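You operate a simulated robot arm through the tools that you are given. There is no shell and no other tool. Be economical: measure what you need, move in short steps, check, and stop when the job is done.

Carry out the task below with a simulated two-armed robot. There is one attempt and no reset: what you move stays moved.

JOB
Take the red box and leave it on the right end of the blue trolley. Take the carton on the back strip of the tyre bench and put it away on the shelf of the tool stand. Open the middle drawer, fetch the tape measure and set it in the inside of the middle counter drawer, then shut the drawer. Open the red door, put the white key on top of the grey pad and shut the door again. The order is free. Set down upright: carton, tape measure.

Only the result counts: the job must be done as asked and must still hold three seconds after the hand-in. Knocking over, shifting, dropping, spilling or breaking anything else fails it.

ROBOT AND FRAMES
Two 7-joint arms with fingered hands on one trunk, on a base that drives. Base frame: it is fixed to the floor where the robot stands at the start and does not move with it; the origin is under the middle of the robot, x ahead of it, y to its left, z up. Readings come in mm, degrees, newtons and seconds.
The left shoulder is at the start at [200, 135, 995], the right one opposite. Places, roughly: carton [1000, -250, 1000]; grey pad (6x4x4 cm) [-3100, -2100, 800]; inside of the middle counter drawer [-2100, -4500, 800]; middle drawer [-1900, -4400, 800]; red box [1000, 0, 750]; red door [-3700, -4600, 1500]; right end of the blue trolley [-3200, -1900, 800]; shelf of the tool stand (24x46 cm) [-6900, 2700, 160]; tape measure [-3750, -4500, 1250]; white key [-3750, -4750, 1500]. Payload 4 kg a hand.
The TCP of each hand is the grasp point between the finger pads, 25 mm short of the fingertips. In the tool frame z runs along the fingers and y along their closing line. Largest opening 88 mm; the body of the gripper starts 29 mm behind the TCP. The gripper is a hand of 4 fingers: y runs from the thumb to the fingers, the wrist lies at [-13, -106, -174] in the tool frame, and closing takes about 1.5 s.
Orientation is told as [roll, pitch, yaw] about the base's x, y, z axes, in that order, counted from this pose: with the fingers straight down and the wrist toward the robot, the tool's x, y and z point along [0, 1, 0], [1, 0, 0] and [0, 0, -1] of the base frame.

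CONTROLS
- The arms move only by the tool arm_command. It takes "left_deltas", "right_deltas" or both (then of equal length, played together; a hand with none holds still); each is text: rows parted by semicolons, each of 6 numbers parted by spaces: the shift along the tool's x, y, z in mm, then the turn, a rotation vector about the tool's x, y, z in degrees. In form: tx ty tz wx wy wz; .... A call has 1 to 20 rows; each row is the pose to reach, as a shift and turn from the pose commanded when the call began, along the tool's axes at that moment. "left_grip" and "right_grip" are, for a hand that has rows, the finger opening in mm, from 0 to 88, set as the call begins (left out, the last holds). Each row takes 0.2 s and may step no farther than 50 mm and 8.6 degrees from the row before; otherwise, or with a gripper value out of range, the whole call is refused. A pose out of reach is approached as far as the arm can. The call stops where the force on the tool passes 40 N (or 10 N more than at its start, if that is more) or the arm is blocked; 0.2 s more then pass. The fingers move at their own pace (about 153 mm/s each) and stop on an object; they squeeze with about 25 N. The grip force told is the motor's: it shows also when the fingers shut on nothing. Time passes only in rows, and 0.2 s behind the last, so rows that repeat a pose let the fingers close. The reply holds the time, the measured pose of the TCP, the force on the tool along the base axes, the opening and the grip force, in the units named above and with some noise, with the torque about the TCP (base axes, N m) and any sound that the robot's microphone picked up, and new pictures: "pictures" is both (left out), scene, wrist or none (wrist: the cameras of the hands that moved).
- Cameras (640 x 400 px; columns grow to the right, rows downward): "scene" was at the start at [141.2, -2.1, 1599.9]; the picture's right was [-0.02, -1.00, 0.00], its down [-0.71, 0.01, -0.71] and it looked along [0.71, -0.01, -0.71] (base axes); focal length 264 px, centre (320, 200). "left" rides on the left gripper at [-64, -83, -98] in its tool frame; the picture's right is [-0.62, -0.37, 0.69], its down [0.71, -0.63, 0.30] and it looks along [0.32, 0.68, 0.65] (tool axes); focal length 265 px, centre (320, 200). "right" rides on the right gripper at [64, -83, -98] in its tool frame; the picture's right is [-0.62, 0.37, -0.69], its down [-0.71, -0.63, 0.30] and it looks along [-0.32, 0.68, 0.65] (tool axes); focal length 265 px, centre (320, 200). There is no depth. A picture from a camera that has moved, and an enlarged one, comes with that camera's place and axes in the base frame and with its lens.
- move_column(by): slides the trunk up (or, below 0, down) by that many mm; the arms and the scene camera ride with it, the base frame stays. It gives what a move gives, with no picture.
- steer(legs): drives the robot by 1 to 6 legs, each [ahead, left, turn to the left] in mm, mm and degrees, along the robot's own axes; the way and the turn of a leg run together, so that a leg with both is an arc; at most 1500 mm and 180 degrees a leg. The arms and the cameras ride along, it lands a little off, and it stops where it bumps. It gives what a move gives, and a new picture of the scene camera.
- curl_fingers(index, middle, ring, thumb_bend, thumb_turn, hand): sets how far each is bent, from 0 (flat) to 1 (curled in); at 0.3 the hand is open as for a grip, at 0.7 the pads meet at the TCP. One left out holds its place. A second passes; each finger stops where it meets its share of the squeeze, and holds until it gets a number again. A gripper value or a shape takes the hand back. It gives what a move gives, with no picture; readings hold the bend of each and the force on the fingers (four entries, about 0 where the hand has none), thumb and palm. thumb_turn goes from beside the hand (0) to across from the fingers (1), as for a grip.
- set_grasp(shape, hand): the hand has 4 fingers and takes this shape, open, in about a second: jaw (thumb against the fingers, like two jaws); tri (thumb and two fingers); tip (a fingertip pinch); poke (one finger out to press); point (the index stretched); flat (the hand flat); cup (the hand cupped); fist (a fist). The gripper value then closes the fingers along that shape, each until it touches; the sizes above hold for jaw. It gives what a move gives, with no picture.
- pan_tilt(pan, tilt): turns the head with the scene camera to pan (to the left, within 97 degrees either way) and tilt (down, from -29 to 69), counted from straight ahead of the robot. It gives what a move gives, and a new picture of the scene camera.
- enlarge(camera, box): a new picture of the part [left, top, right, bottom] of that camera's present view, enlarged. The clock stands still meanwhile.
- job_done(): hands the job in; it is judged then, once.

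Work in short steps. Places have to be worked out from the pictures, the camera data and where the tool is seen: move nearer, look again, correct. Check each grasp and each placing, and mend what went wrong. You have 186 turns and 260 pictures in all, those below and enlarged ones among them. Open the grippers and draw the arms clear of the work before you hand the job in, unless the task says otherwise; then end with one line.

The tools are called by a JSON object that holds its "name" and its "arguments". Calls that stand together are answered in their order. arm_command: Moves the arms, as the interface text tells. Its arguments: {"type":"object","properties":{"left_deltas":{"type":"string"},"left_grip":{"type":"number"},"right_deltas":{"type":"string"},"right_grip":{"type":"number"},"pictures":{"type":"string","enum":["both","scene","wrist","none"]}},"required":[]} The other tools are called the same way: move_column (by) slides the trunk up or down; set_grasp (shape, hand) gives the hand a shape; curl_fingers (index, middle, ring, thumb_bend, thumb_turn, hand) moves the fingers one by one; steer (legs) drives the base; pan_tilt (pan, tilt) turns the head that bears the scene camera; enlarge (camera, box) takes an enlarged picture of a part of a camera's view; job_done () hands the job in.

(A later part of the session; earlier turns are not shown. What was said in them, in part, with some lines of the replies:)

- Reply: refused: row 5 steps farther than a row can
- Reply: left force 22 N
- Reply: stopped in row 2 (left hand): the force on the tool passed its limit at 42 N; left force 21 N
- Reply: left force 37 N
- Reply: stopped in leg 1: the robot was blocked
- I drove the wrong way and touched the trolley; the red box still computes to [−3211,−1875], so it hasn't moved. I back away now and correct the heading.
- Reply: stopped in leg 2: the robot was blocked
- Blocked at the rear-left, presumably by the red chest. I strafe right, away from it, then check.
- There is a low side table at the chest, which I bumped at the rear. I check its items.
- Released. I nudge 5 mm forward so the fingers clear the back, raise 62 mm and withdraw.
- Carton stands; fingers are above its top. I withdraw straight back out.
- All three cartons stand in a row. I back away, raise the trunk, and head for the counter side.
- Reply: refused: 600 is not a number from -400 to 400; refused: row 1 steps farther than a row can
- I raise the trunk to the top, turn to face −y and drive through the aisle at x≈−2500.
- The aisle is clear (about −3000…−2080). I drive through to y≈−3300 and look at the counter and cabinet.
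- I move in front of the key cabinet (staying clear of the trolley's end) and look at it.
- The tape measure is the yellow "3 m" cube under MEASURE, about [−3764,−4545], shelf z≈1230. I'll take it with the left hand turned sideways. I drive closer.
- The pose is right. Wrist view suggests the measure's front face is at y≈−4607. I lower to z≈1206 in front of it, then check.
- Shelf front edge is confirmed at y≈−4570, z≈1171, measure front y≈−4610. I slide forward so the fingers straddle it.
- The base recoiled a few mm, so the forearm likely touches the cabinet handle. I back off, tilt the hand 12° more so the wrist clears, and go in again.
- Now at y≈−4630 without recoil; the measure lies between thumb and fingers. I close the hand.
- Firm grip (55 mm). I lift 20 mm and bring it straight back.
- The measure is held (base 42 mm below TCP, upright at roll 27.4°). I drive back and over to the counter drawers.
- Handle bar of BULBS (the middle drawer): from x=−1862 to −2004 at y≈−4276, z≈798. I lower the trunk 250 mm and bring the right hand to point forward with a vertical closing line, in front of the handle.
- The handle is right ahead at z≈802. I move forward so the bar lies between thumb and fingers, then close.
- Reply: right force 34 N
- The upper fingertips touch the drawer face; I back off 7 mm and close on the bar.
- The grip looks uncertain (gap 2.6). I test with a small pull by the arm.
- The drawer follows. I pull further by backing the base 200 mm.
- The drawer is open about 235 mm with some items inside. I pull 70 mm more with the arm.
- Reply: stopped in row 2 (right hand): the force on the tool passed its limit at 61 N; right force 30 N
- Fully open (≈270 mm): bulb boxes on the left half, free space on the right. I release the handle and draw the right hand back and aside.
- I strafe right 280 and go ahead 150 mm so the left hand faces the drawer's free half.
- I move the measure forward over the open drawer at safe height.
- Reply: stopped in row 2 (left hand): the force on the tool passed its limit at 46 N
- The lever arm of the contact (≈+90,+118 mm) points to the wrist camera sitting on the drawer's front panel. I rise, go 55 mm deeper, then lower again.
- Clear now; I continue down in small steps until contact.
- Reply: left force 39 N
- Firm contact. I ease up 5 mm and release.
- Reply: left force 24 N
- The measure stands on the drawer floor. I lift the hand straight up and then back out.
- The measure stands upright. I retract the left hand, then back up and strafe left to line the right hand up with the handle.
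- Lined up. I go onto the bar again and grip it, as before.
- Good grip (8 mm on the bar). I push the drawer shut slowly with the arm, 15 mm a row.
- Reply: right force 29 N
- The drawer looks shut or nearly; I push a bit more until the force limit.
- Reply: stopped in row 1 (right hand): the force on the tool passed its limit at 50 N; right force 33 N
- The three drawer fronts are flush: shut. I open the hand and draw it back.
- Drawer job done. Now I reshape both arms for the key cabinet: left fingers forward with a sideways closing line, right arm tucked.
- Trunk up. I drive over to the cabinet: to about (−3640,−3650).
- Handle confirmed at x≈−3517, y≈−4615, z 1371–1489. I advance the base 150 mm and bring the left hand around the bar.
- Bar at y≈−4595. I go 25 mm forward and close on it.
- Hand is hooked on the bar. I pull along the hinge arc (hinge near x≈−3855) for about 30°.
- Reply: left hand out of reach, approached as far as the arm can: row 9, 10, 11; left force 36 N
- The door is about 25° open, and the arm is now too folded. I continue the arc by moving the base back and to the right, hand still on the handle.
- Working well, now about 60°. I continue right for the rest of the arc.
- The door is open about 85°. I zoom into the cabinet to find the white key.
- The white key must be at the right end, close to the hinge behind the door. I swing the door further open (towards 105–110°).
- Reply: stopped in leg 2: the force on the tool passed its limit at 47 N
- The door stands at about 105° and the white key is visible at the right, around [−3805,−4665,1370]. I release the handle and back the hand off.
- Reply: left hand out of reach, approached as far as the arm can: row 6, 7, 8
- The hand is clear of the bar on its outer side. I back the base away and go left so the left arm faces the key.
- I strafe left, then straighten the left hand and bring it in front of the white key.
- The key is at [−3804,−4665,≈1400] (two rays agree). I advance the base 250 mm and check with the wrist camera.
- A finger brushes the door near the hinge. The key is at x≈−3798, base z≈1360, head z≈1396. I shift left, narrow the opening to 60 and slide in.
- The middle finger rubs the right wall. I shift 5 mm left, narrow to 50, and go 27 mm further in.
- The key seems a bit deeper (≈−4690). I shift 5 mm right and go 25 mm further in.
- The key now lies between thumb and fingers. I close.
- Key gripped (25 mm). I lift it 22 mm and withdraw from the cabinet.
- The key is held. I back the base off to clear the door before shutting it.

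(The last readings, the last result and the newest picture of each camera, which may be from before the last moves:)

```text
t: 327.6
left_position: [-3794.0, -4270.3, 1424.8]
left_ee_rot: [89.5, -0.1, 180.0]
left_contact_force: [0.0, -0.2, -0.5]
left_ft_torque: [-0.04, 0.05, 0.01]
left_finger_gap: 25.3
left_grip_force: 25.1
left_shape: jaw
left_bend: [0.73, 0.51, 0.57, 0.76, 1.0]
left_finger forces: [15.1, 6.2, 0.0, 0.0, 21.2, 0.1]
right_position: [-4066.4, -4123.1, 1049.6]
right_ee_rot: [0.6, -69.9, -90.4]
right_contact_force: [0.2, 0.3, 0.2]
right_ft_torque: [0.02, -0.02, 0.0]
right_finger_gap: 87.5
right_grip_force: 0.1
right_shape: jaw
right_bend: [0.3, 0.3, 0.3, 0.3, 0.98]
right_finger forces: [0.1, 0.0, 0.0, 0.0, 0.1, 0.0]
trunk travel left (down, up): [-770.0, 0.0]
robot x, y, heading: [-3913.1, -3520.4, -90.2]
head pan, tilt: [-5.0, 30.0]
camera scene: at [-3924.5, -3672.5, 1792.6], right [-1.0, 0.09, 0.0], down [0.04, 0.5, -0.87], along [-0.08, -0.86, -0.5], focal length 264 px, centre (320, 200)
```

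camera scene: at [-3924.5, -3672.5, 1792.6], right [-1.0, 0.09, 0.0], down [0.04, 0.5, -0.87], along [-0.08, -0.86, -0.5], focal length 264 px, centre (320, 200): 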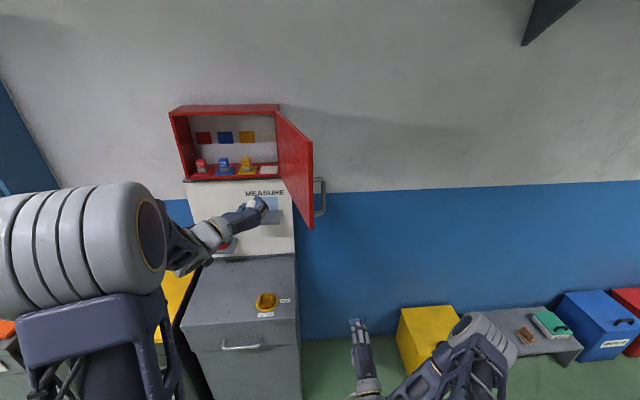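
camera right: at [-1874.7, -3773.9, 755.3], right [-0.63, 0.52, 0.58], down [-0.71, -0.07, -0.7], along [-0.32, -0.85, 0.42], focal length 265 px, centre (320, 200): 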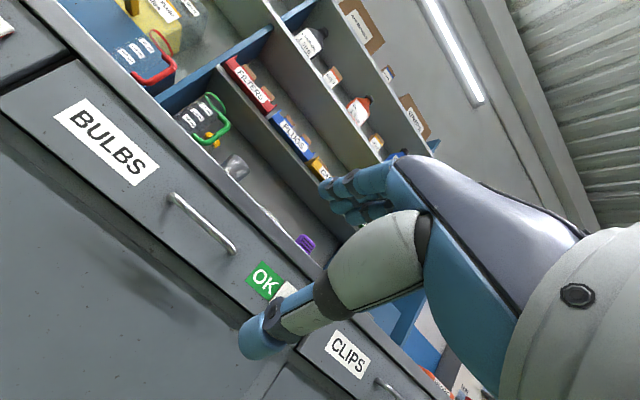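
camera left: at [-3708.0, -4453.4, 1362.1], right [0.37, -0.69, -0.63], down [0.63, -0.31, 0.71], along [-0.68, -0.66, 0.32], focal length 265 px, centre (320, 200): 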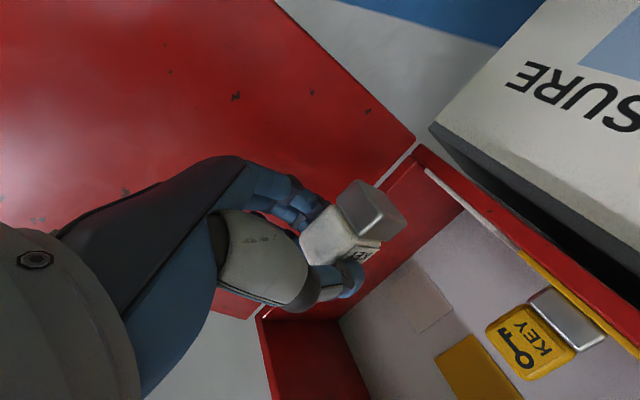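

Left hand must leave the door's swing; I tuck it left/back with the key, raise the right hand to door height and close its fingers to push.

{"name": "arm_command", "arguments": {"left_deltas": "0 -6 -15 0 0 0;0 -12 -30 0 0 0;0 -18 -45 0 0 0;0 -24 -60 0 0 0;0 -30 -75 0 0 0;0 -35 -88 0 0 0;0 -40 -100 0 0 0;0 -40 -110 0 0 0;0 -40 -110 0 0 0", "right_deltas": "0 40 -15 0 0 0;0 82 -30 0 0 0;0 125 -45 0 0 0;0 168 -61 0 0 0;0 211 -76 0 0 0;0 254 -92 0 0 0;0 296 -107 0 0 0;0 338 -123 0 0 0;0 357 -130 0 0 0", "right_grip": 0, "pictures": "scene"}}

```text
t: 329.6
left_position: [-3754.4, -4160.4, 1424.5]
left_ee_rot: [89.6, -0.1, -180.1]
left_contact_force: [0.1, -0.4, 0.0]
left_ft_torque: [0.0, -0.03, -0.04]
left_finger_gap: 25.2
left_grip_force: 24.6
left_shape: jaw
left_bend: [0.73, 0.51, 0.57, 0.76, 1.0]
left_finger forces: [15.0, 6.1, 0.1, 0.0, 21.0, 0.0]
right_position: [-4073.7, -4170.6, 1449.8]
right_ee_rot: [0.6, -69.8, -90.5]
right_contact_force: [0.7, 0.7, 0.2]
right_ft_torque: [-0.02, -0.01, 0.02]
right_finger_gap: 0.2
right_grip_force: 25.1
right_shape: jaw
right_bend: [0.7, 0.7, 0.7, 0.38, 1.0]
right_finger forces: [0.1, 0.1, 0.1, 0.0, 0.0, 0.0]
right hand out of reach, approached as far as the arm can: row 4, 5, 6, 7, 8, 9
trunk travel left (down, up): [-770.0, 0.0]
robot x, y, heading: [-3919.0, -3523.1, -90.1]
head pan, tilt: [-5.0, 30.0]
camera scene: at [-3924.3, -3672.3, 1792.6], right [-1.0, 0.09, 0.0], down [0.04, 0.5, -0.87], along [-0.08, -0.86, -0.5], focal length 264 px, centre (320, 200)
```

scene: 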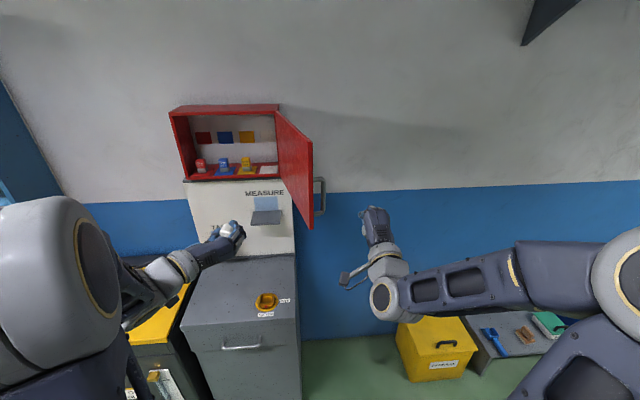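

Both hands move in step, so the door tip stays between them. I go ahead 160 and strafe left to push the door.

{"name": "steer", "arguments": {"legs": [[160, 0, 0], [0, 250, 0]]}}

```text
t: 332.5
left_position: [-3499.4, -4322.9, 1424.6]
left_ee_rot: [89.6, -0.1, 180.0]
left_contact_force: [0.3, 0.5, 0.0]
left_ft_torque: [0.03, 0.0, 0.02]
left_finger_gap: 25.4
left_grip_force: 25.4
left_shape: jaw
left_bend: [0.73, 0.51, 0.57, 0.76, 1.0]
left_finger forces: [15.1, 6.1, 0.0, 0.0, 21.2, 0.0]
right_position: [-3819.6, -4332.5, 1447.9]
right_ee_rot: [0.6, -69.9, -90.6]
right_contact_force: [-0.5, -0.2, 0.7]
right_ft_torque: [0.02, 0.02, 0.03]
right_finger_gap: 0.1
right_grip_force: 25.7
right_shape: jaw
right_bend: [0.7, 0.7, 0.7, 0.38, 1.0]
right_finger forces: [0.0, 0.1, 0.0, 0.1, 0.1, 0.0]
trunk travel left (down, up): [-770.0, 0.0]
robot x, y, heading: [-3658.2, -3684.7, -90.0]
head pan, tilt: [-5.0, 30.0]
camera scene: at [-3668.8, -3834.6, 1792.6], right [-1.0, 0.09, 0.0], down [0.05, 0.5, -0.87], along [-0.08, -0.86, -0.5], focal length 264 px, centre (320, 200)
```

scene: 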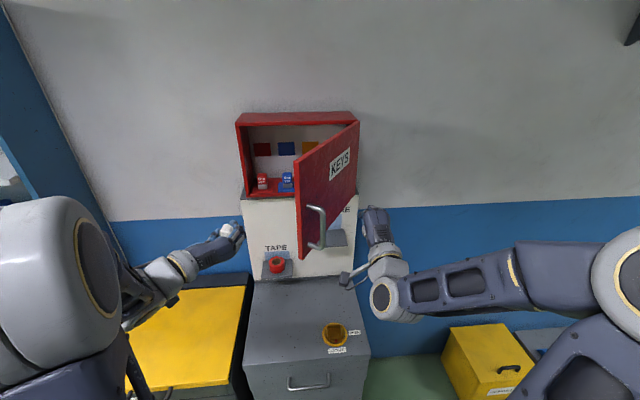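

The door is now about 60°. I continue: left and forward.

{"name": "steer", "arguments": {"legs": [[20, 100, 0], [75, 90, 0]]}}

```text
t: 334.5
left_position: [-3311.1, -4420.2, 1425.7]
left_ee_rot: [89.6, -0.2, 179.7]
left_contact_force: [-0.3, 0.2, -0.5]
left_ft_torque: [0.02, -0.02, 0.03]
left_finger_gap: 24.7
left_grip_force: 25.1
left_shape: jaw
left_bend: [0.73, 0.51, 0.57, 0.76, 1.0]
left_finger forces: [15.0, 6.1, 0.1, 0.0, 21.0, 0.0]
right_position: [-3629.0, -4428.5, 1448.6]
right_ee_rot: [0.5, -69.9, -90.6]
right_contact_force: [-0.2, 0.1, 0.0]
right_ft_torque: [0.03, 0.05, 0.02]
right_finger_gap: 0.1
right_grip_force: 25.0
right_shape: jaw
right_bend: [0.7, 0.7, 0.7, 0.38, 1.0]
right_finger forces: [0.0, 0.1, 0.1, 0.1, 0.0, 0.1]
trunk travel left (down, up): [-770.0, 0.0]
robot x, y, heading: [-3471.8, -3785.5, -90.4]
head pan, tilt: [-5.0, 30.0]
camera scene: at [-3479.0, -3932.5, 1792.6], right [-1.0, 0.09, 0.0], down [0.05, 0.5, -0.87], along [-0.08, -0.86, -0.5], focal length 264 px, centre (320, 200)
```

scene: 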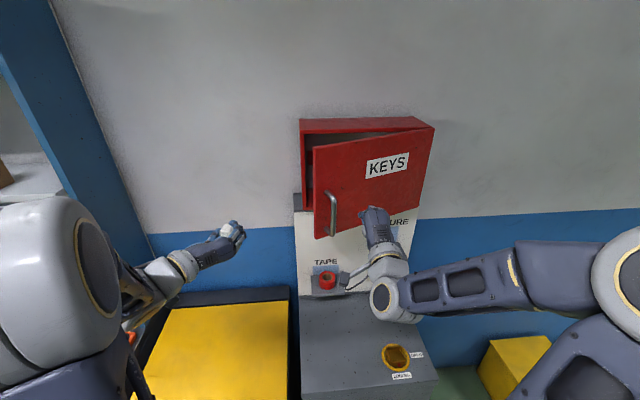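

About 20° left. I push the door shut with the right arm forward.

{"name": "arm_command", "arguments": {"right_deltas": "0 5 14 0 0 0;0 10 28 0 0 0;0 15 42 0 0 0;0 20 56 0 0 0;5 25 70 0 0 0;10 31 84 0 0 0;15 36 98 0 0 0;20 41 113 0 0 0;20 46 127 0 0 0;20 51 141 0 0 0;20 55 150 0 0 0;20 58 158 0 0 0;20 61 167 0 0 0;20 64 175 0 0 0", "pictures": "scene"}}

```text
t: 337.3
left_position: [-3310.7, -4419.6, 1425.2]
left_ee_rot: [89.5, -0.1, 179.8]
left_contact_force: [-0.1, -0.3, -0.5]
left_ft_torque: [0.03, 0.01, -0.02]
left_finger_gap: 25.1
left_grip_force: 25.1
left_shape: jaw
left_bend: [0.73, 0.51, 0.57, 0.76, 1.0]
left_finger forces: [15.0, 6.1, 0.1, 0.1, 21.1, 0.0]
right_position: [-3609.1, -4602.9, 1450.6]
right_ee_rot: [0.2, -70.3, -90.2]
right_contact_force: [-3.2, 34.7, 2.8]
right_ft_torque: [0.23, 0.03, -0.06]
right_finger_gap: 0.0
right_grip_force: 25.3
right_shape: jaw
right_bend: [0.7, 0.7, 0.7, 0.38, 1.0]
right_finger forces: [35.9, 0.1, 0.0, 0.0, 0.0, 0.0]
trunk travel left (down, up): [-770.0, 0.0]
robot x, y, heading: [-3468.4, -3782.4, -90.0]
head pan, tilt: [-5.0, 30.0]
stopped in row 14 (right hand): the force on the tool passed its limit at 55 N (the readings are from after the stop); the commanded pose is now the measured one
camera scene: at [-3478.9, -3929.9, 1792.8], right [-1.0, 0.09, 0.0], down [0.05, 0.5, -0.87], along [-0.08, -0.86, -0.5], focal length 264 px, centre (320, 200)
```

scene: 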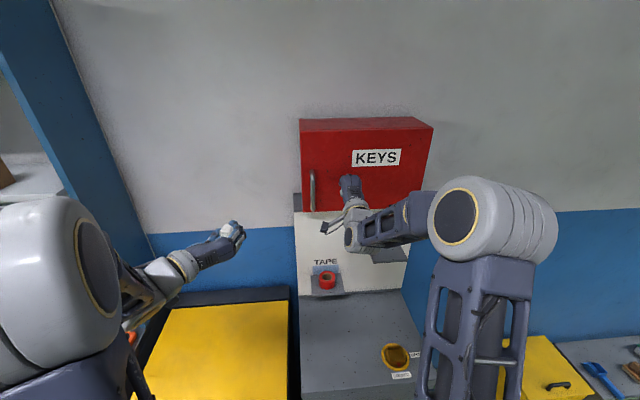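

{"name": "enlarge", "arguments": {"camera": "scene", "box": [280, 100, 450, 220]}}

```text
3.33 times, centred on (365, 160) of scene
camera zoom: at [-3478.9, -3929.9, 1792.8], right [-1.0, 0.09, 0.0], down [0.05, 0.5, -0.87], along [-0.08, -0.86, -0.5], focal length 880 px, centre (170, 333)
```

zoom: 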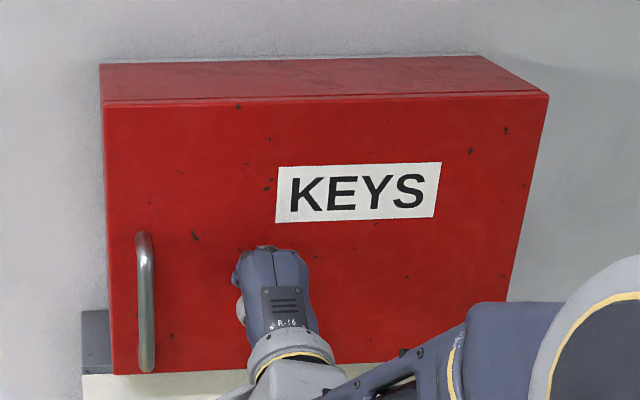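

The door is flush shut. I withdraw the right hand and check again while backing off.

{"name": "arm_command", "arguments": {"right_deltas": "0 -12 -33 0 0 0;0 -25 -68 0 0 0;0 -38 -105 0 0 0;0 -52 -143 0 0 0;0 -60 -165 0 0 0", "pictures": "none"}}

{"name": "steer", "arguments": {"legs": [[-340, 0, 0]]}}

```text
t: 338.5
left_position: [-3310.7, -4421.6, 1425.1]
left_ee_rot: [89.5, -0.2, 179.8]
left_contact_force: [-0.1, -0.2, -1.5]
left_ft_torque: [0.05, -0.01, 0.0]
left_finger_gap: 25.0
left_grip_force: 25.4
left_shape: jaw
left_bend: [0.73, 0.51, 0.57, 0.76, 1.0]
left_finger forces: [15.0, 6.2, 0.0, 0.0, 21.2, 0.0]
right_position: [-3609.2, -4430.6, 1449.9]
right_ee_rot: [0.5, -70.1, -90.4]
right_contact_force: [-0.7, 0.1, 0.0]
right_ft_torque: [0.0, 0.0, 0.01]
right_finger_gap: 0.3
right_grip_force: 24.8
right_shape: jaw
right_bend: [0.7, 0.7, 0.7, 0.38, 1.0]
right_finger forces: [0.0, 0.0, 0.0, 0.1, 0.0, 0.0]
trunk travel left (down, up): [-770.0, 0.0]
robot x, y, heading: [-3468.0, -3784.1, -90.2]
head pan, tilt: [-5.0, 30.0]
```

```text
t: 340.7
left_position: [-3308.5, -4080.3, 1424.0]
left_ee_rot: [89.6, -0.1, 179.9]
left_contact_force: [0.2, -0.9, 0.2]
left_ft_torque: [0.03, -0.01, 0.02]
left_finger_gap: 24.9
left_grip_force: 25.2
left_shape: jaw
left_bend: [0.73, 0.51, 0.57, 0.76, 1.0]
left_finger forces: [15.1, 6.1, 0.0, 0.1, 21.0, 0.0]
right_position: [-3606.4, -4091.1, 1450.8]
right_ee_rot: [0.3, -70.1, -90.3]
right_contact_force: [0.4, -0.1, 0.3]
right_ft_torque: [-0.02, -0.02, 0.01]
right_finger_gap: 0.1
right_grip_force: 25.0
right_shape: jaw
right_bend: [0.7, 0.7, 0.7, 0.38, 1.0]
right_finger forces: [0.0, 0.1, 0.0, 0.1, 0.1, 0.1]
trunk travel left (down, up): [-770.0, 0.0]
robot x, y, heading: [-3470.2, -3442.7, -90.1]
head pan, tilt: [-5.0, 30.0]
camera scene: at [-3477.4, -3591.6, 1792.5], right [-1.0, 0.09, 0.0], down [0.04, 0.5, -0.87], along [-0.08, -0.86, -0.5], focal length 264 px, centre (320, 200)
```

scene: 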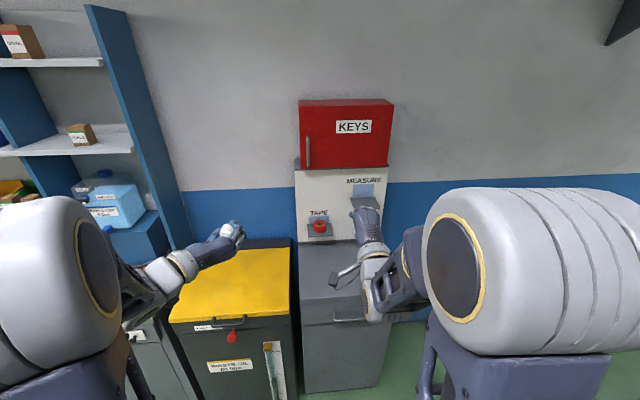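

Door stays shut. I drive to the aisle, turn to face the trolley, and strafe along it towards the grey pad with hands held high.

{"name": "steer", "arguments": {"legs": [[0, 970, 0], [0, 0, -90], [0, -1000, 0]]}}

{"name": "pan_tilt", "arguments": {"pan": 0, "tilt": 45}}

```text
t: 354.5
left_position: [-3117.2, -2587.3, 1424.5]
left_ee_rot: [89.6, -0.1, 89.5]
left_contact_force: [0.1, -0.4, -0.9]
left_ft_torque: [0.04, -0.01, -0.03]
left_finger_gap: 24.9
left_grip_force: 24.7
left_shape: jaw
left_bend: [0.73, 0.51, 0.57, 0.76, 1.0]
left_finger forces: [14.8, 6.0, 0.0, 0.1, 20.9, 0.1]
right_position: [-3125.9, -2287.1, 1449.5]
right_ee_rot: [0.4, -70.2, 179.2]
right_contact_force: [0.2, -0.2, 0.5]
right_ft_torque: [-0.01, 0.0, 0.0]
right_finger_gap: 0.1
right_grip_force: 25.4
right_shape: jaw
right_bend: [0.7, 0.7, 0.7, 0.39, 1.0]
right_finger forces: [0.0, 0.1, 0.0, 0.0, 0.1, 0.0]
trunk travel left (down, up): [-770.0, 0.0]
robot x, y, heading: [-2474.9, -2428.8, 179.3]
head pan, tilt: [-5.0, 30.0]
camera scene: at [-2626.9, -2421.6, 1792.6], right [0.1, 1.0, 0.0], down [0.5, -0.05, -0.87], along [-0.86, 0.08, -0.5], focal length 264 px, centre (320, 200)
```

scene: 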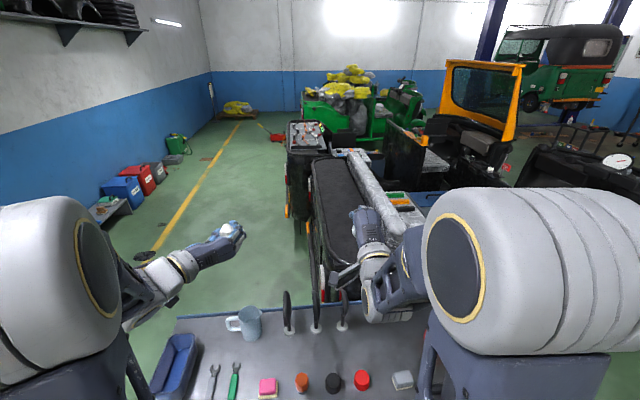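

```text
t: 355.3
left_position: [-3116.8, -2586.9, 1425.2]
left_ee_rot: [89.6, -0.1, 89.5]
left_contact_force: [-0.5, 0.2, -0.2]
left_ft_torque: [-0.02, 0.02, 0.02]
left_finger_gap: 25.1
left_grip_force: 25.1
left_shape: jaw
left_bend: [0.73, 0.51, 0.57, 0.76, 1.0]
left_finger forces: [14.9, 6.0, 0.0, 0.0, 20.9, 0.0]
right_position: [-3124.4, -2287.3, 1449.7]
right_ee_rot: [0.4, -70.1, 179.2]
right_contact_force: [0.3, 0.0, 0.1]
right_ft_torque: [-0.02, -0.01, 0.01]
right_finger_gap: 0.1
right_grip_force: 25.2
right_shape: jaw
right_bend: [0.7, 0.7, 0.7, 0.39, 1.0]
right_finger forces: [0.1, 0.0, 0.0, 0.0, 0.1, 0.0]
trunk travel left (down, up): [-770.0, 0.0]
robot x, y, heading: [-2473.8, -2432.2, 179.3]
head pan, tilt: [0.0, 45.0]
camera scene: at [-2618.2, -2429.5, 1770.0], right [0.01, 1.0, 0.0], down [0.71, -0.01, -0.71], along [-0.71, 0.01, -0.71], focal length 264 px, centre (320, 200)
```

scene: 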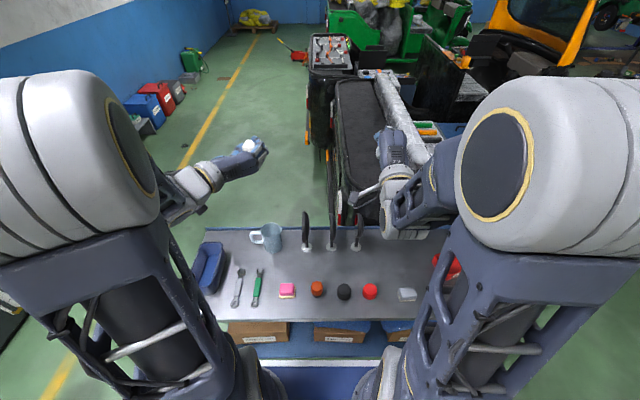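

Pad top centre ≈[−3068,−2096,815]; red cap 135 mm away, red box beyond. I strafe to line up the left hand and lower the trunk 400 mm.

{"name": "steer", "arguments": {"legs": [[-35, -491, 0.7]]}}

{"name": "move_column", "arguments": {"by": -400}}

{"name": "pan_tilt", "arguments": {"pan": 0, "tilt": 40}}

```text
t: 358.2
left_position: [-3077.5, -2103.7, 1425.4]
left_ee_rot: [89.6, -0.1, 90.0]
left_contact_force: [-0.3, -0.4, -0.2]
left_ft_torque: [0.01, 0.03, 0.0]
left_finger_gap: 24.8
left_grip_force: 25.3
left_shape: jaw
left_bend: [0.73, 0.51, 0.57, 0.76, 1.0]
left_finger forces: [14.9, 6.1, 0.0, 0.1, 20.9, 0.1]
right_position: [-3089.1, -1804.2, 1449.9]
right_ee_rot: [0.4, -70.1, 179.8]
right_contact_force: [-0.5, -0.5, -1.0]
right_ft_torque: [0.03, 0.0, 0.03]
right_finger_gap: 0.0
right_grip_force: 24.8
right_shape: jaw
right_bend: [0.7, 0.7, 0.7, 0.39, 1.0]
right_finger forces: [0.0, 0.0, 0.1, 0.1, 0.0, 0.0]
trunk travel left (down, up): [-770.0, 0.0]
robot x, y, heading: [-2437.1, -1938.7, 179.7]
head pan, tilt: [0.0, 45.0]
camera scene: at [-2580.6, -1942.1, 1770.0], right [0.0, 1.0, 0.0], down [0.71, 0.0, -0.71], along [-0.71, 0.0, -0.71], focal length 264 px, centre (320, 200)
```

scene: 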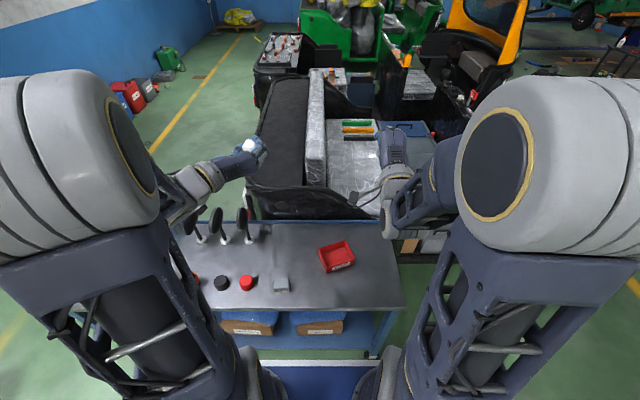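

```text
t: 362.0
left_position: [-3077.8, -2103.6, 1025.2]
left_ee_rot: [89.5, -0.1, 89.9]
left_contact_force: [0.6, -0.2, -0.7]
left_ft_torque: [-0.03, -0.02, 0.01]
left_finger_gap: 25.1
left_grip_force: 24.5
left_shape: jaw
left_bend: [0.73, 0.51, 0.57, 0.76, 1.0]
left_finger forces: [14.9, 6.1, 0.0, 0.1, 20.8, 0.1]
right_position: [-3088.6, -1804.0, 1049.4]
right_ee_rot: [0.4, -70.2, 179.7]
right_contact_force: [-0.2, -0.5, 0.5]
right_ft_torque: [-0.01, -0.04, 0.0]
right_finger_gap: 0.0
right_grip_force: 25.4
right_shape: jaw
right_bend: [0.7, 0.7, 0.7, 0.39, 1.0]
right_finger forces: [0.0, 0.0, 0.0, 0.0, 0.0, 0.1]
trunk travel left (down, up): [-370.0, 400.0]
robot x, y, heading: [-2439.6, -1942.5, 180.0]
head pan, tilt: [0.0, 45.0]
```

```text
t: 362.7
left_position: [-3077.4, -2103.3, 1025.4]
left_ee_rot: [89.6, -0.1, 90.0]
left_contact_force: [0.4, -0.3, -0.6]
left_ft_torque: [-0.01, -0.01, 0.01]
left_finger_gap: 24.9
left_grip_force: 24.9
left_shape: jaw
left_bend: [0.73, 0.51, 0.57, 0.76, 1.0]
left_finger forces: [14.9, 6.0, 0.0, 0.0, 20.9, 0.1]
right_position: [-3088.7, -1805.8, 1049.2]
right_ee_rot: [0.4, -70.2, 179.8]
right_contact_force: [0.4, 0.5, -0.5]
right_ft_torque: [0.01, 0.01, 0.01]
right_finger_gap: 0.1
right_grip_force: 25.0
right_shape: jaw
right_bend: [0.7, 0.7, 0.7, 0.39, 1.0]
right_finger forces: [0.1, 0.0, 0.1, 0.1, 0.1, 0.1]
trunk travel left (down, up): [-370.0, 400.0]
robot x, y, heading: [-2438.6, -1942.2, 179.8]
head pan, tilt: [0.0, 40.0]
camera scene: at [-2584.2, -1941.9, 1377.2], right [0.0, 1.0, 0.0], down [0.64, 0.0, -0.77], along [-0.77, 0.0, -0.64], focal length 264 px, centre (320, 200)
```

scene: 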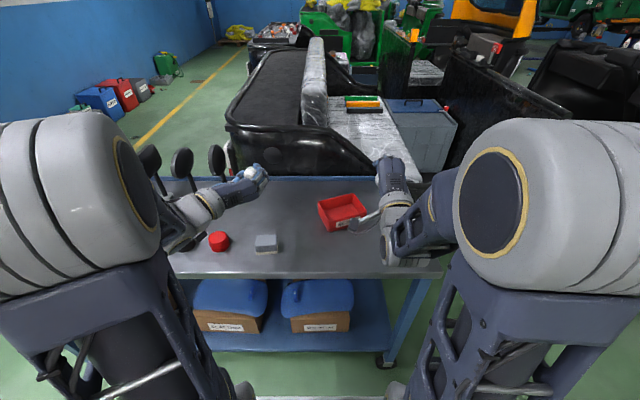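

{"name": "enlarge", "arguments": {"camera": "scene", "box": [190, 150, 300, 270]}}

{"name": "enlarge", "arguments": {"camera": "left", "box": [0, 0, 640, 400]}}

```text
3.33 times, centred on (245, 210) of scene
camera zoom: at [-2584.2, -1941.9, 1377.2], right [0.0, 1.0, 0.0], down [0.64, 0.0, -0.77], along [-0.77, 0.0, -0.64], focal length 880 px, centre (570, 167)
```

zoom: 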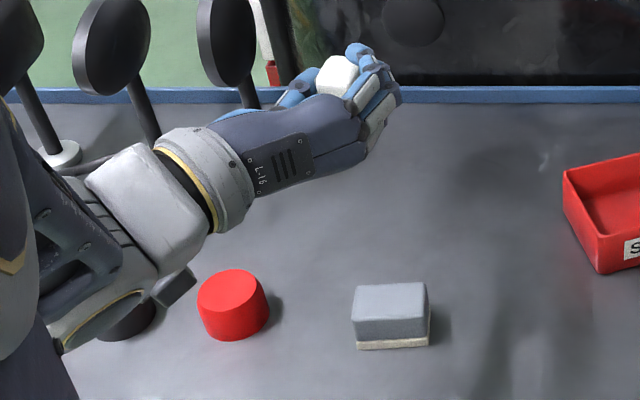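

```text
1.00 times, centred on (320, 200) of left (not enlarged: the box is as wide or as high as the picture)
camera zoom: at [-2978.9, -2185.9, 962.7], right [-0.69, -0.37, -0.63], down [-0.31, -0.63, 0.71], along [-0.66, 0.68, 0.32], focal length 265 px, centre (320, 200)
```

zoom: 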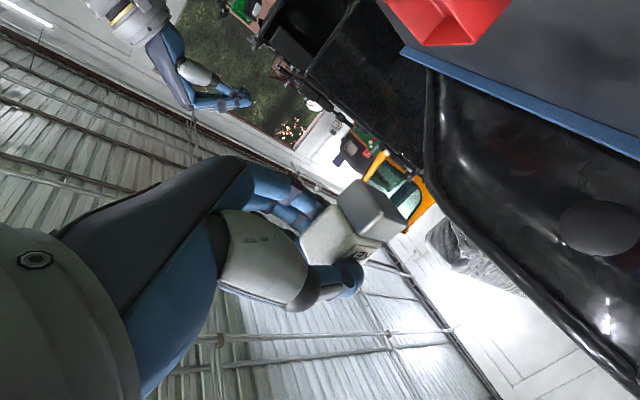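

Pad top: x −3063…−3098, y −2059…−2121, z≈820; the key's base is about 15 mm ahead of and 40 mm below the TCP. I move above the pad and lower to TCP z≈885.

{"name": "arm_command", "arguments": {"left_deltas": "-30 5 -4 0 0 0;-65 10 -8 0 0 0;-100 13 -12 0 0 0;-125 13 -12 0 0 0;-140 13 -12 0 0 0;-140 13 -12 0 0 0", "pictures": "both"}}

{"name": "enlarge", "arguments": {"camera": "scene", "box": [200, 180, 320, 280]}}

```text
t: 364.1
left_position: [-3066.8, -2090.2, 884.8]
left_ee_rot: [89.6, 0.0, 90.1]
left_contact_force: [-0.2, 0.5, -0.2]
left_ft_torque: [-0.02, -0.01, 0.0]
left_finger_gap: 24.9
left_grip_force: 25.0
left_shape: jaw
left_bend: [0.73, 0.51, 0.57, 0.76, 1.0]
left_finger forces: [14.9, 6.0, 0.1, 0.0, 20.9, 0.0]
right_position: [-3089.7, -1804.2, 1049.6]
right_ee_rot: [0.3, -70.1, 179.7]
right_contact_force: [-0.5, -0.1, -0.3]
right_ft_torque: [-0.02, -0.01, -0.01]
right_finger_gap: 0.0
right_grip_force: 25.2
right_shape: jaw
right_bend: [0.7, 0.7, 0.7, 0.39, 1.0]
right_finger forces: [0.0, 0.1, 0.0, 0.0, 0.0, 0.1]
trunk travel left (down, up): [-370.0, 400.0]
robot x, y, heading: [-2441.7, -1943.6, 179.7]
head pan, tilt: [0.0, 40.0]
camera scene: at [-2584.3, -1941.9, 1377.2], right [0.0, 1.0, 0.0], down [0.64, 0.0, -0.77], along [-0.77, 0.0, -0.64], focal length 264 px, centre (320, 200)
camera left: at [-2966.9, -2173.4, 823.0], right [-0.69, -0.37, -0.63], down [-0.31, -0.63, 0.71], along [-0.66, 0.68, 0.32], focal length 265 px, centre (320, 200)
```

scene: 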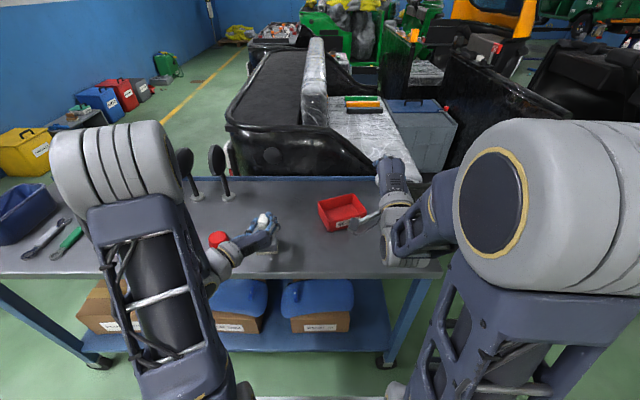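
left: 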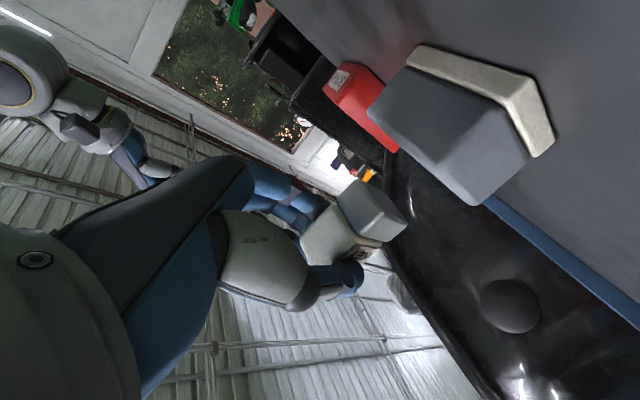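

```text
4.00 times, centred on (260, 230) of scene
camera zoom: at [-2584.3, -1941.9, 1377.2], right [0.0, 1.0, 0.0], down [0.64, 0.0, -0.77], along [-0.77, 0.0, -0.64], focal length 1057 px, centre (560, 80)
```

zoom: 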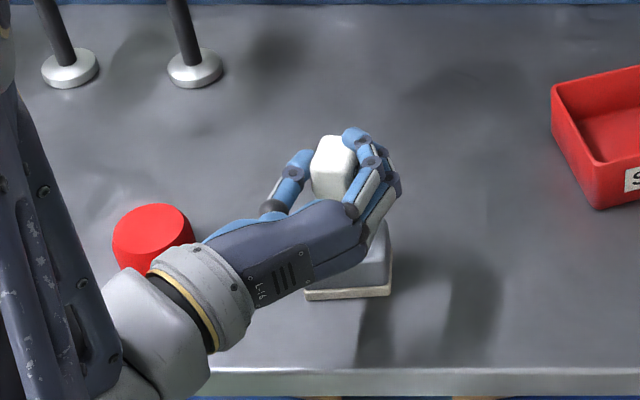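

Pad top is confirmed at z≈820 and the key base (≈847) is centred over it. I lower gradually.

{"name": "arm_command", "arguments": {"left_deltas": "-6 0 -3 0 0 0;-12 0 -3 0 0 0;-17 0 -3 0 0 0;-17 0 -3 0 0 0", "pictures": "wrist"}}

{"name": "arm_command", "arguments": {"left_deltas": "-3 0 0 0 0 0;-6 0 0 0 0 0;-6 0 0 0 0 0", "pictures": "wrist"}}

```text
t: 365.1
left_position: [-3062.0, -2092.3, 868.7]
left_ee_rot: [89.7, -0.1, 90.0]
left_contact_force: [-0.8, -0.2, -0.7]
left_ft_torque: [0.02, 0.0, 0.0]
left_finger_gap: 24.9
left_grip_force: 24.8
left_shape: jaw
left_bend: [0.73, 0.51, 0.57, 0.76, 1.0]
left_finger forces: [14.8, 6.0, 0.0, 0.0, 20.9, 0.1]
right_position: [-3091.1, -1804.8, 1050.1]
right_ee_rot: [0.4, -70.1, 179.7]
right_contact_force: [0.4, -0.7, -0.2]
right_ft_torque: [0.0, 0.0, 0.03]
right_finger_gap: 0.1
right_grip_force: 25.3
right_shape: jaw
right_bend: [0.7, 0.7, 0.7, 0.39, 1.0]
right_finger forces: [0.0, 0.1, 0.0, 0.0, 0.0, 0.0]
trunk travel left (down, up): [-370.0, 400.0]
robot x, y, heading: [-2435.3, -1940.0, 179.7]
head pan, tilt: [0.0, 40.0]
camera left: at [-2962.9, -2173.2, 806.1], right [-0.69, -0.37, -0.63], down [-0.31, -0.63, 0.71], along [-0.66, 0.68, 0.32], focal length 265 px, centre (320, 200)
```

left: 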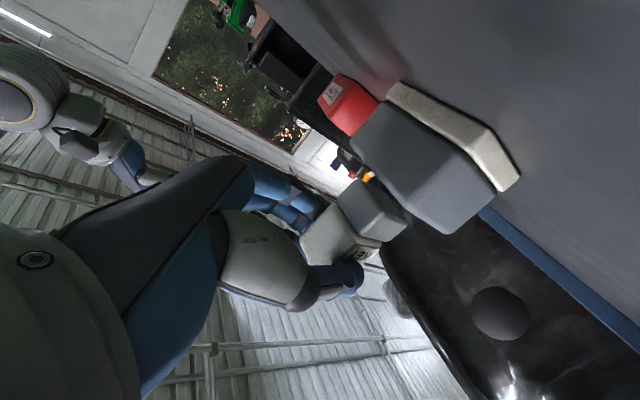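

```text
t: 365.9
left_position: [-3062.1, -2089.8, 863.2]
left_ee_rot: [89.6, -0.1, 90.0]
left_contact_force: [1.0, 0.2, -0.4]
left_ft_torque: [-0.01, -0.02, -0.02]
left_finger_gap: 24.9
left_grip_force: 25.3
left_shape: jaw
left_bend: [0.73, 0.51, 0.57, 0.76, 1.0]
left_finger forces: [14.9, 6.0, 0.0, 0.0, 20.9, 0.0]
right_position: [-3089.2, -1803.8, 1050.0]
right_ee_rot: [0.3, -70.2, 179.6]
right_contact_force: [0.7, 0.5, 0.4]
right_ft_torque: [0.01, 0.0, -0.01]
right_finger_gap: 0.3
right_grip_force: 24.9
right_shape: jaw
right_bend: [0.7, 0.7, 0.7, 0.39, 1.0]
right_finger forces: [0.1, 0.0, 0.0, 0.1, 0.0, 0.1]
trunk travel left (down, up): [-370.0, 400.0]
robot x, y, heading: [-2437.3, -1941.5, 180.1]
head pan, tilt: [0.0, 40.0]
camera left: at [-2963.0, -2173.1, 800.5], right [-0.69, -0.37, -0.63], down [-0.31, -0.63, 0.71], along [-0.66, 0.68, 0.32], focal length 265 px, centre (320, 200)
```

left: 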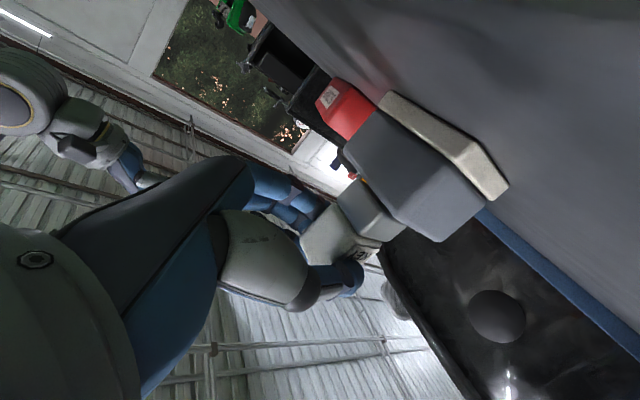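

Nearly touching. I continue in 2 mm steps.

{"name": "arm_command", "arguments": {"left_deltas": "-2 0 0 0 0 0;-4 0 0 0 0 0;-4 0 0 0 0 0", "pictures": "none"}}

{"name": "arm_command", "arguments": {"left_deltas": "-1 0 0 0 0 0;-3 0 0 0 0 0;-3 0 0 0 0 0", "pictures": "wrist"}}

```text
t: 366.7
left_position: [-3062.5, -2089.8, 859.4]
left_ee_rot: [89.7, -0.2, 90.0]
left_contact_force: [-0.1, -0.3, 4.1]
left_ft_torque: [0.08, 0.08, -0.01]
left_finger_gap: 24.7
left_grip_force: 25.0
left_shape: jaw
left_bend: [0.73, 0.51, 0.57, 0.76, 1.0]
left_finger forces: [14.9, 5.9, 0.0, 0.0, 21.2, 0.0]
right_position: [-3088.7, -1804.3, 1049.9]
right_ee_rot: [0.4, -70.1, 179.8]
right_contact_force: [0.1, -0.1, 0.5]
right_ft_torque: [0.01, 0.01, -0.01]
right_finger_gap: 0.4
right_grip_force: 24.9
right_shape: jaw
right_bend: [0.7, 0.7, 0.7, 0.39, 1.0]
right_finger forces: [0.0, 0.0, 0.1, 0.0, 0.0, 0.0]
trunk travel left (down, up): [-370.0, 400.0]
robot x, y, heading: [-2439.4, -1937.5, 180.1]
head pan, tilt: [0.0, 40.0]
```

```text
t: 367.5
left_position: [-3061.6, -2090.5, 855.8]
left_ee_rot: [89.9, 0.0, 89.9]
left_contact_force: [-1.5, -0.1, 17.5]
left_ft_torque: [0.26, 0.3, 0.01]
left_finger_gap: 24.9
left_grip_force: 25.1
left_shape: jaw
left_bend: [0.73, 0.51, 0.57, 0.76, 1.0]
left_finger forces: [14.7, 6.2, 0.1, 0.0, 22.5, 0.0]
right_position: [-3090.9, -1803.9, 1049.7]
right_ee_rot: [0.4, -70.1, 179.7]
right_contact_force: [0.0, -0.6, 0.7]
right_ft_torque: [-0.05, -0.03, 0.02]
right_finger_gap: 0.0
right_grip_force: 24.9
right_shape: jaw
right_bend: [0.7, 0.7, 0.7, 0.39, 1.0]
right_finger forces: [0.0, 0.1, 0.0, 0.0, 0.0, 0.1]
trunk travel left (down, up): [-370.0, 400.0]
robot x, y, heading: [-2436.2, -1943.0, 179.8]
head pan, tilt: [0.0, 40.0]
camera left: at [-2962.9, -2172.8, 793.8], right [-0.69, -0.37, -0.62], down [-0.31, -0.63, 0.71], along [-0.65, 0.68, 0.32], focal length 265 px, centre (320, 200)
```

left: 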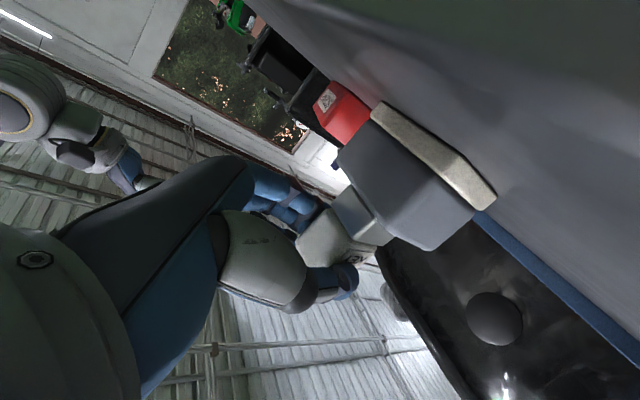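

Contact on the pad, well inside its edges. I ease 2 mm and open the fingers.

{"name": "arm_command", "arguments": {"left_deltas": "2 0 0 0 0 0;2 0 0 0 0 0", "pictures": "none"}}

{"name": "arm_command", "arguments": {"left_deltas": "0 0 0 0 0 0;0 0 0 0 0 0;0 0 0 0 0 0;0 0 0 0 0 0;0 0 0 0 0 0", "left_grip": 70, "pictures": "both"}}

```text
t: 368.1
left_position: [-3061.4, -2089.9, 857.0]
left_ee_rot: [89.6, 0.0, 89.9]
left_contact_force: [-1.4, 0.3, 12.4]
left_ft_torque: [0.17, 0.25, -0.01]
left_finger_gap: 24.8
left_grip_force: 25.3
left_shape: jaw
left_bend: [0.73, 0.51, 0.57, 0.76, 1.0]
left_finger forces: [14.7, 6.3, 0.0, 0.0, 22.1, 0.0]
right_position: [-3089.3, -1805.7, 1049.6]
right_ee_rot: [0.4, -70.1, 179.7]
right_contact_force: [0.4, -0.7, 0.1]
right_ft_torque: [0.02, -0.02, 0.01]
right_finger_gap: 0.2
right_grip_force: 24.8
right_shape: jaw
right_bend: [0.7, 0.7, 0.7, 0.39, 1.0]
right_finger forces: [0.1, 0.0, 0.0, 0.1, 0.0, 0.1]
trunk travel left (down, up): [-370.0, 400.0]
robot x, y, heading: [-2440.7, -1940.1, 179.9]
head pan, tilt: [0.0, 40.0]
```

```text
t: 369.3
left_position: [-3061.6, -2090.1, 858.3]
left_ee_rot: [89.6, -0.1, 90.0]
left_contact_force: [0.3, 0.3, -0.1]
left_ft_torque: [0.02, -0.02, 0.0]
left_finger_gap: 69.8
left_grip_force: 0.1
left_shape: jaw
left_bend: [0.27, 0.34, 0.32, 0.5, 0.99]
left_finger forces: [0.1, 0.1, 0.0, 0.0, 0.0, 0.0]
right_position: [-3090.1, -1804.6, 1050.4]
right_ee_rot: [0.5, -70.1, 179.7]
right_contact_force: [-0.4, 0.5, -0.2]
right_ft_torque: [0.01, 0.0, 0.01]
right_finger_gap: 0.0
right_grip_force: 24.9
right_shape: jaw
right_bend: [0.7, 0.7, 0.7, 0.39, 1.0]
right_finger forces: [0.0, 0.1, 0.1, 0.1, 0.1, 0.0]
trunk travel left (down, up): [-370.0, 400.0]
robot x, y, heading: [-2436.1, -1943.7, 179.8]
head pan, tilt: [0.0, 40.0]
camera scene: at [-2584.3, -1941.9, 1377.2], right [0.0, 1.0, 0.0], down [0.64, 0.0, -0.77], along [-0.77, 0.0, -0.64], focal length 264 px, centre (320, 200)
camera left: at [-2962.8, -2172.9, 794.9], right [-0.69, -0.37, -0.63], down [-0.31, -0.63, 0.71], along [-0.66, 0.68, 0.32], focal length 265 px, centre (320, 200)
```

scene: 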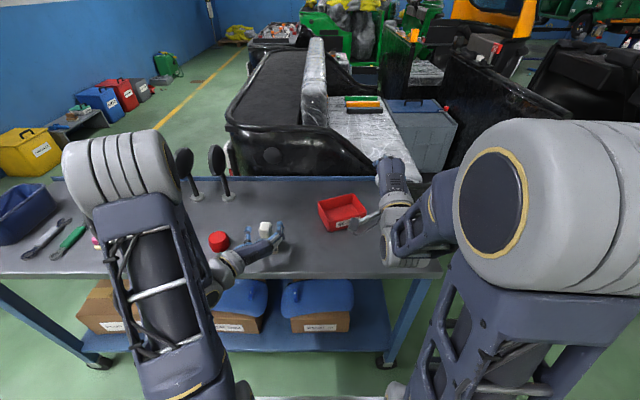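
left: 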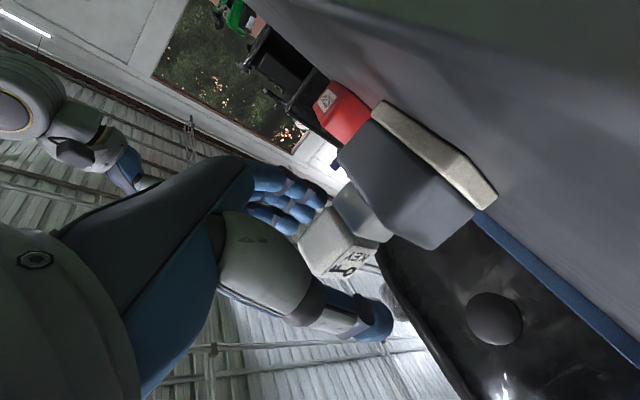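

The key stands free on the pad. I lift the open hand straight up past it.

{"name": "arm_command", "arguments": {"left_deltas": "8 0 0 0 0 0;20 0 0 0 0 0;40 0 0 0 0 0;70 0 0 0 0 0;105 0 0 0 0 0;140 0 0 0 0 0;170 0 0 0 0 0", "pictures": "scene"}}

{"name": "enlarge", "arguments": {"camera": "scene", "box": [200, 190, 320, 290]}}

```text
t: 370.9
left_position: [-3062.5, -2090.7, 1027.4]
left_ee_rot: [89.5, -0.1, 89.9]
left_contact_force: [-0.1, -0.2, -0.3]
left_ft_torque: [0.0, -0.05, 0.01]
left_finger_gap: 69.8
left_grip_force: 0.0
left_shape: jaw
left_bend: [0.27, 0.34, 0.32, 0.5, 0.99]
left_finger forces: [0.1, 0.0, 0.0, 0.0, 0.0, 0.0]
right_position: [-3089.3, -1804.9, 1049.9]
right_ee_rot: [0.4, -70.1, 179.8]
right_contact_force: [0.6, 0.7, 0.2]
right_ft_torque: [0.02, -0.02, -0.02]
right_finger_gap: 0.0
right_grip_force: 24.7
right_shape: jaw
right_bend: [0.7, 0.7, 0.7, 0.39, 1.0]
right_finger forces: [0.0, 0.0, 0.1, 0.1, 0.1, 0.0]
trunk travel left (down, up): [-370.0, 400.0]
robot x, y, heading: [-2437.8, -1938.0, 179.7]
head pan, tilt: [0.0, 40.0]
camera scene: at [-2584.4, -1942.0, 1377.2], right [0.0, 1.0, 0.0], down [0.64, 0.0, -0.77], along [-0.77, 0.0, -0.64], focal length 264 px, centre (320, 200)
```

scene: 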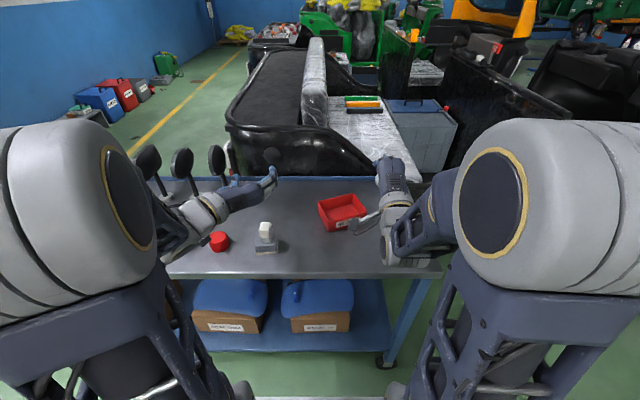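

```text
4.00 times, centred on (260, 240) of scene
camera zoom: at [-2584.4, -1942.0, 1377.2], right [0.0, 1.0, 0.0], down [0.64, 0.0, -0.77], along [-0.77, 0.0, -0.64], focal length 1057 px, centre (560, 40)
```

zoom: 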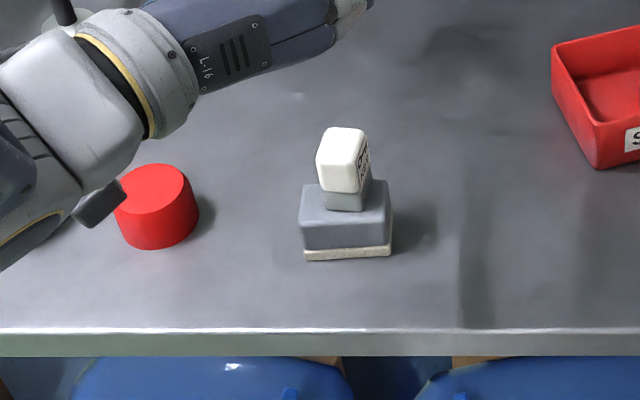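

Key sits squarely on the grey pad, and the red box is in place. I open the right hand, raise the trunk and drive clear of the trolley.

{"name": "move_column", "arguments": {"by": 300}}

{"name": "arm_command", "arguments": {"right_deltas": "0 0 0 0 0 0;0 0 0 0 0 0;0 0 0 0 0 0;0 0 0 0 0 0", "left_deltas": "0 0 0 0 0 0;0 0 0 0 0 0;0 0 0 0 0 0;0 0 0 0 0 0", "right_grip": 88, "left_grip": 88, "pictures": "none"}}

{"name": "steer", "arguments": {"legs": [[0, -900, 0]]}}

{"name": "pan_tilt", "arguments": {"pan": 50, "tilt": 35}}

```text
t: 373.9
left_position: [-3062.0, -2089.3, 1327.5]
left_ee_rot: [89.6, -0.1, 90.0]
left_contact_force: [-0.3, 0.5, -0.9]
left_ft_torque: [-0.01, 0.01, 0.02]
left_finger_gap: 69.6
left_grip_force: 0.0
left_shape: jaw
left_bend: [0.27, 0.34, 0.32, 0.5, 0.99]
left_finger forces: [0.1, 0.1, 0.0, 0.0, 0.0, 0.1]
right_position: [-3089.8, -1804.5, 1350.4]
right_ee_rot: [0.4, -70.1, 179.7]
right_contact_force: [0.4, 0.1, -0.3]
right_ft_torque: [-0.03, 0.02, 0.0]
right_finger_gap: 0.2
right_grip_force: 25.2
right_shape: jaw
right_bend: [0.7, 0.7, 0.7, 0.39, 1.0]
right_finger forces: [0.1, 0.0, 0.0, 0.0, 0.0, 0.0]
trunk travel left (down, up): [-670.0, 100.0]
robot x, y, heading: [-2435.2, -1941.1, 180.0]
head pan, tilt: [0.0, 40.0]
```

```text
t: 374.9
left_position: [-3063.0, -2089.8, 1328.1]
left_ee_rot: [89.6, -0.1, 90.0]
left_contact_force: [0.0, 0.4, -0.7]
left_ft_torque: [0.0, 0.0, 0.03]
left_finger_gap: 87.9
left_grip_force: 0.0
left_shape: jaw
left_bend: [0.3, 0.3, 0.3, 0.3, 0.98]
left_finger forces: [0.0, 0.1, 0.1, 0.0, 0.1, 0.0]
right_position: [-3089.8, -1805.1, 1349.3]
right_ee_rot: [0.4, -70.1, 179.8]
right_contact_force: [0.2, -0.5, -0.4]
right_ft_torque: [0.01, 0.0, 0.02]
right_finger_gap: 87.5
right_grip_force: 0.1
right_shape: jaw
right_bend: [0.3, 0.3, 0.3, 0.3, 0.98]
right_finger forces: [0.0, 0.0, 0.1, 0.0, 0.1, 0.0]
trunk travel left (down, up): [-670.0, 100.0]
robot x, y, heading: [-2439.7, -1941.0, 179.7]
head pan, tilt: [0.0, 40.0]
```

```text
t: 379.6
left_position: [-3060.6, -1186.9, 1327.2]
left_ee_rot: [89.7, -0.1, 90.0]
left_contact_force: [-0.3, 0.0, 0.3]
left_ft_torque: [0.01, -0.01, 0.0]
left_finger_gap: 87.8
left_grip_force: 0.0
left_shape: jaw
left_bend: [0.3, 0.3, 0.3, 0.3, 0.98]
left_finger forces: [0.0, 0.1, 0.0, 0.0, 0.0, 0.1]
right_position: [-3088.3, -902.4, 1349.0]
right_ee_rot: [0.4, -70.1, 179.8]
right_contact_force: [0.1, -0.1, 0.8]
right_ft_torque: [0.03, -0.02, 0.0]
right_finger_gap: 87.7
right_grip_force: 0.1
right_shape: jaw
right_bend: [0.3, 0.3, 0.3, 0.3, 0.98]
right_finger forces: [0.0, 0.1, 0.0, 0.0, 0.0, 0.1]
trunk travel left (down, up): [-670.0, 100.0]
robot x, y, heading: [-2437.9, -1035.5, 179.9]
head pan, tilt: [0.0, 40.0]
camera scene: at [-2583.0, -1038.7, 1677.2], right [0.0, 1.0, 0.0], down [0.64, 0.0, -0.77], along [-0.77, 0.0, -0.64], focal length 264 px, centre (320, 200)
```

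scene: 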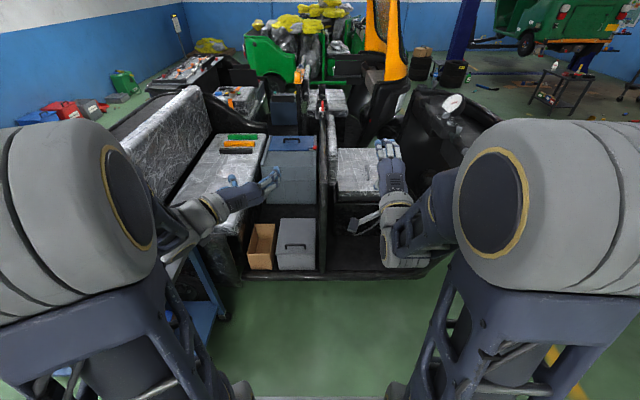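

```text
t: 380.8
left_position: [-3060.8, -1186.2, 1327.9]
left_ee_rot: [89.6, -0.2, 90.0]
left_contact_force: [0.3, -1.1, 0.3]
left_ft_torque: [0.0, 0.02, -0.01]
left_finger_gap: 87.8
left_grip_force: 0.0
left_shape: jaw
left_bend: [0.3, 0.3, 0.3, 0.3, 0.98]
left_finger forces: [0.0, 0.0, 0.0, 0.0, 0.0, 0.1]
right_position: [-3087.7, -902.6, 1350.6]
right_ee_rot: [0.4, -70.1, 179.7]
right_contact_force: [-0.5, -0.3, -1.1]
right_ft_torque: [0.02, -0.03, -0.03]
right_finger_gap: 87.6
right_grip_force: 0.2
right_shape: jaw
right_bend: [0.3, 0.3, 0.3, 0.3, 0.98]
right_finger forces: [0.0, 0.1, 0.0, 0.0, 0.0, 0.1]
trunk travel left (down, up): [-670.0, 100.0]
robot x, y, heading: [-2435.4, -1041.0, 179.9]
head pan, tilt: [50.0, 35.0]
camera scene: at [-2554.7, -1106.2, 1684.8], right [-0.76, 0.64, 0.0], down [0.37, 0.44, -0.82], along [-0.53, -0.63, -0.57], focal length 264 px, centre (320, 200)
```

scene: 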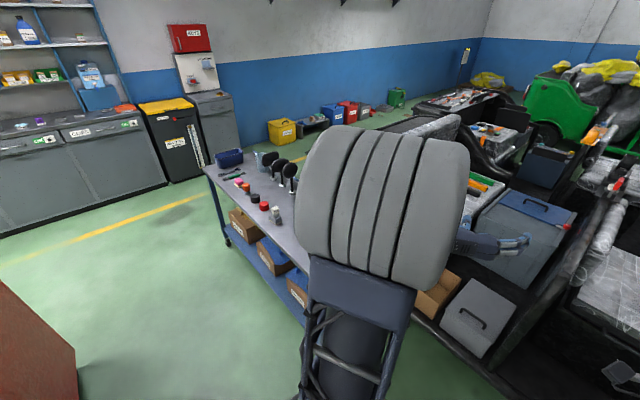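

Everything shows as wanted: red door shut, key on the pad, drawers flush, arms clear with both hands open. I hand in.

{"name": "job_done", "arguments": {}}

```text
The job is handed in.
```

All four parts are done and the job is handed in: the red box is on the right end of the trolley, the carton is on the tool stand shelf, the tape measure is upright in the shut middle drawer, and the white key is on the grey pad with the red door shut. While driving, the base touched the trolley and then was blocked from behind, probably by the low table beside the red chest; neither bump showed anything moved in the pictures.
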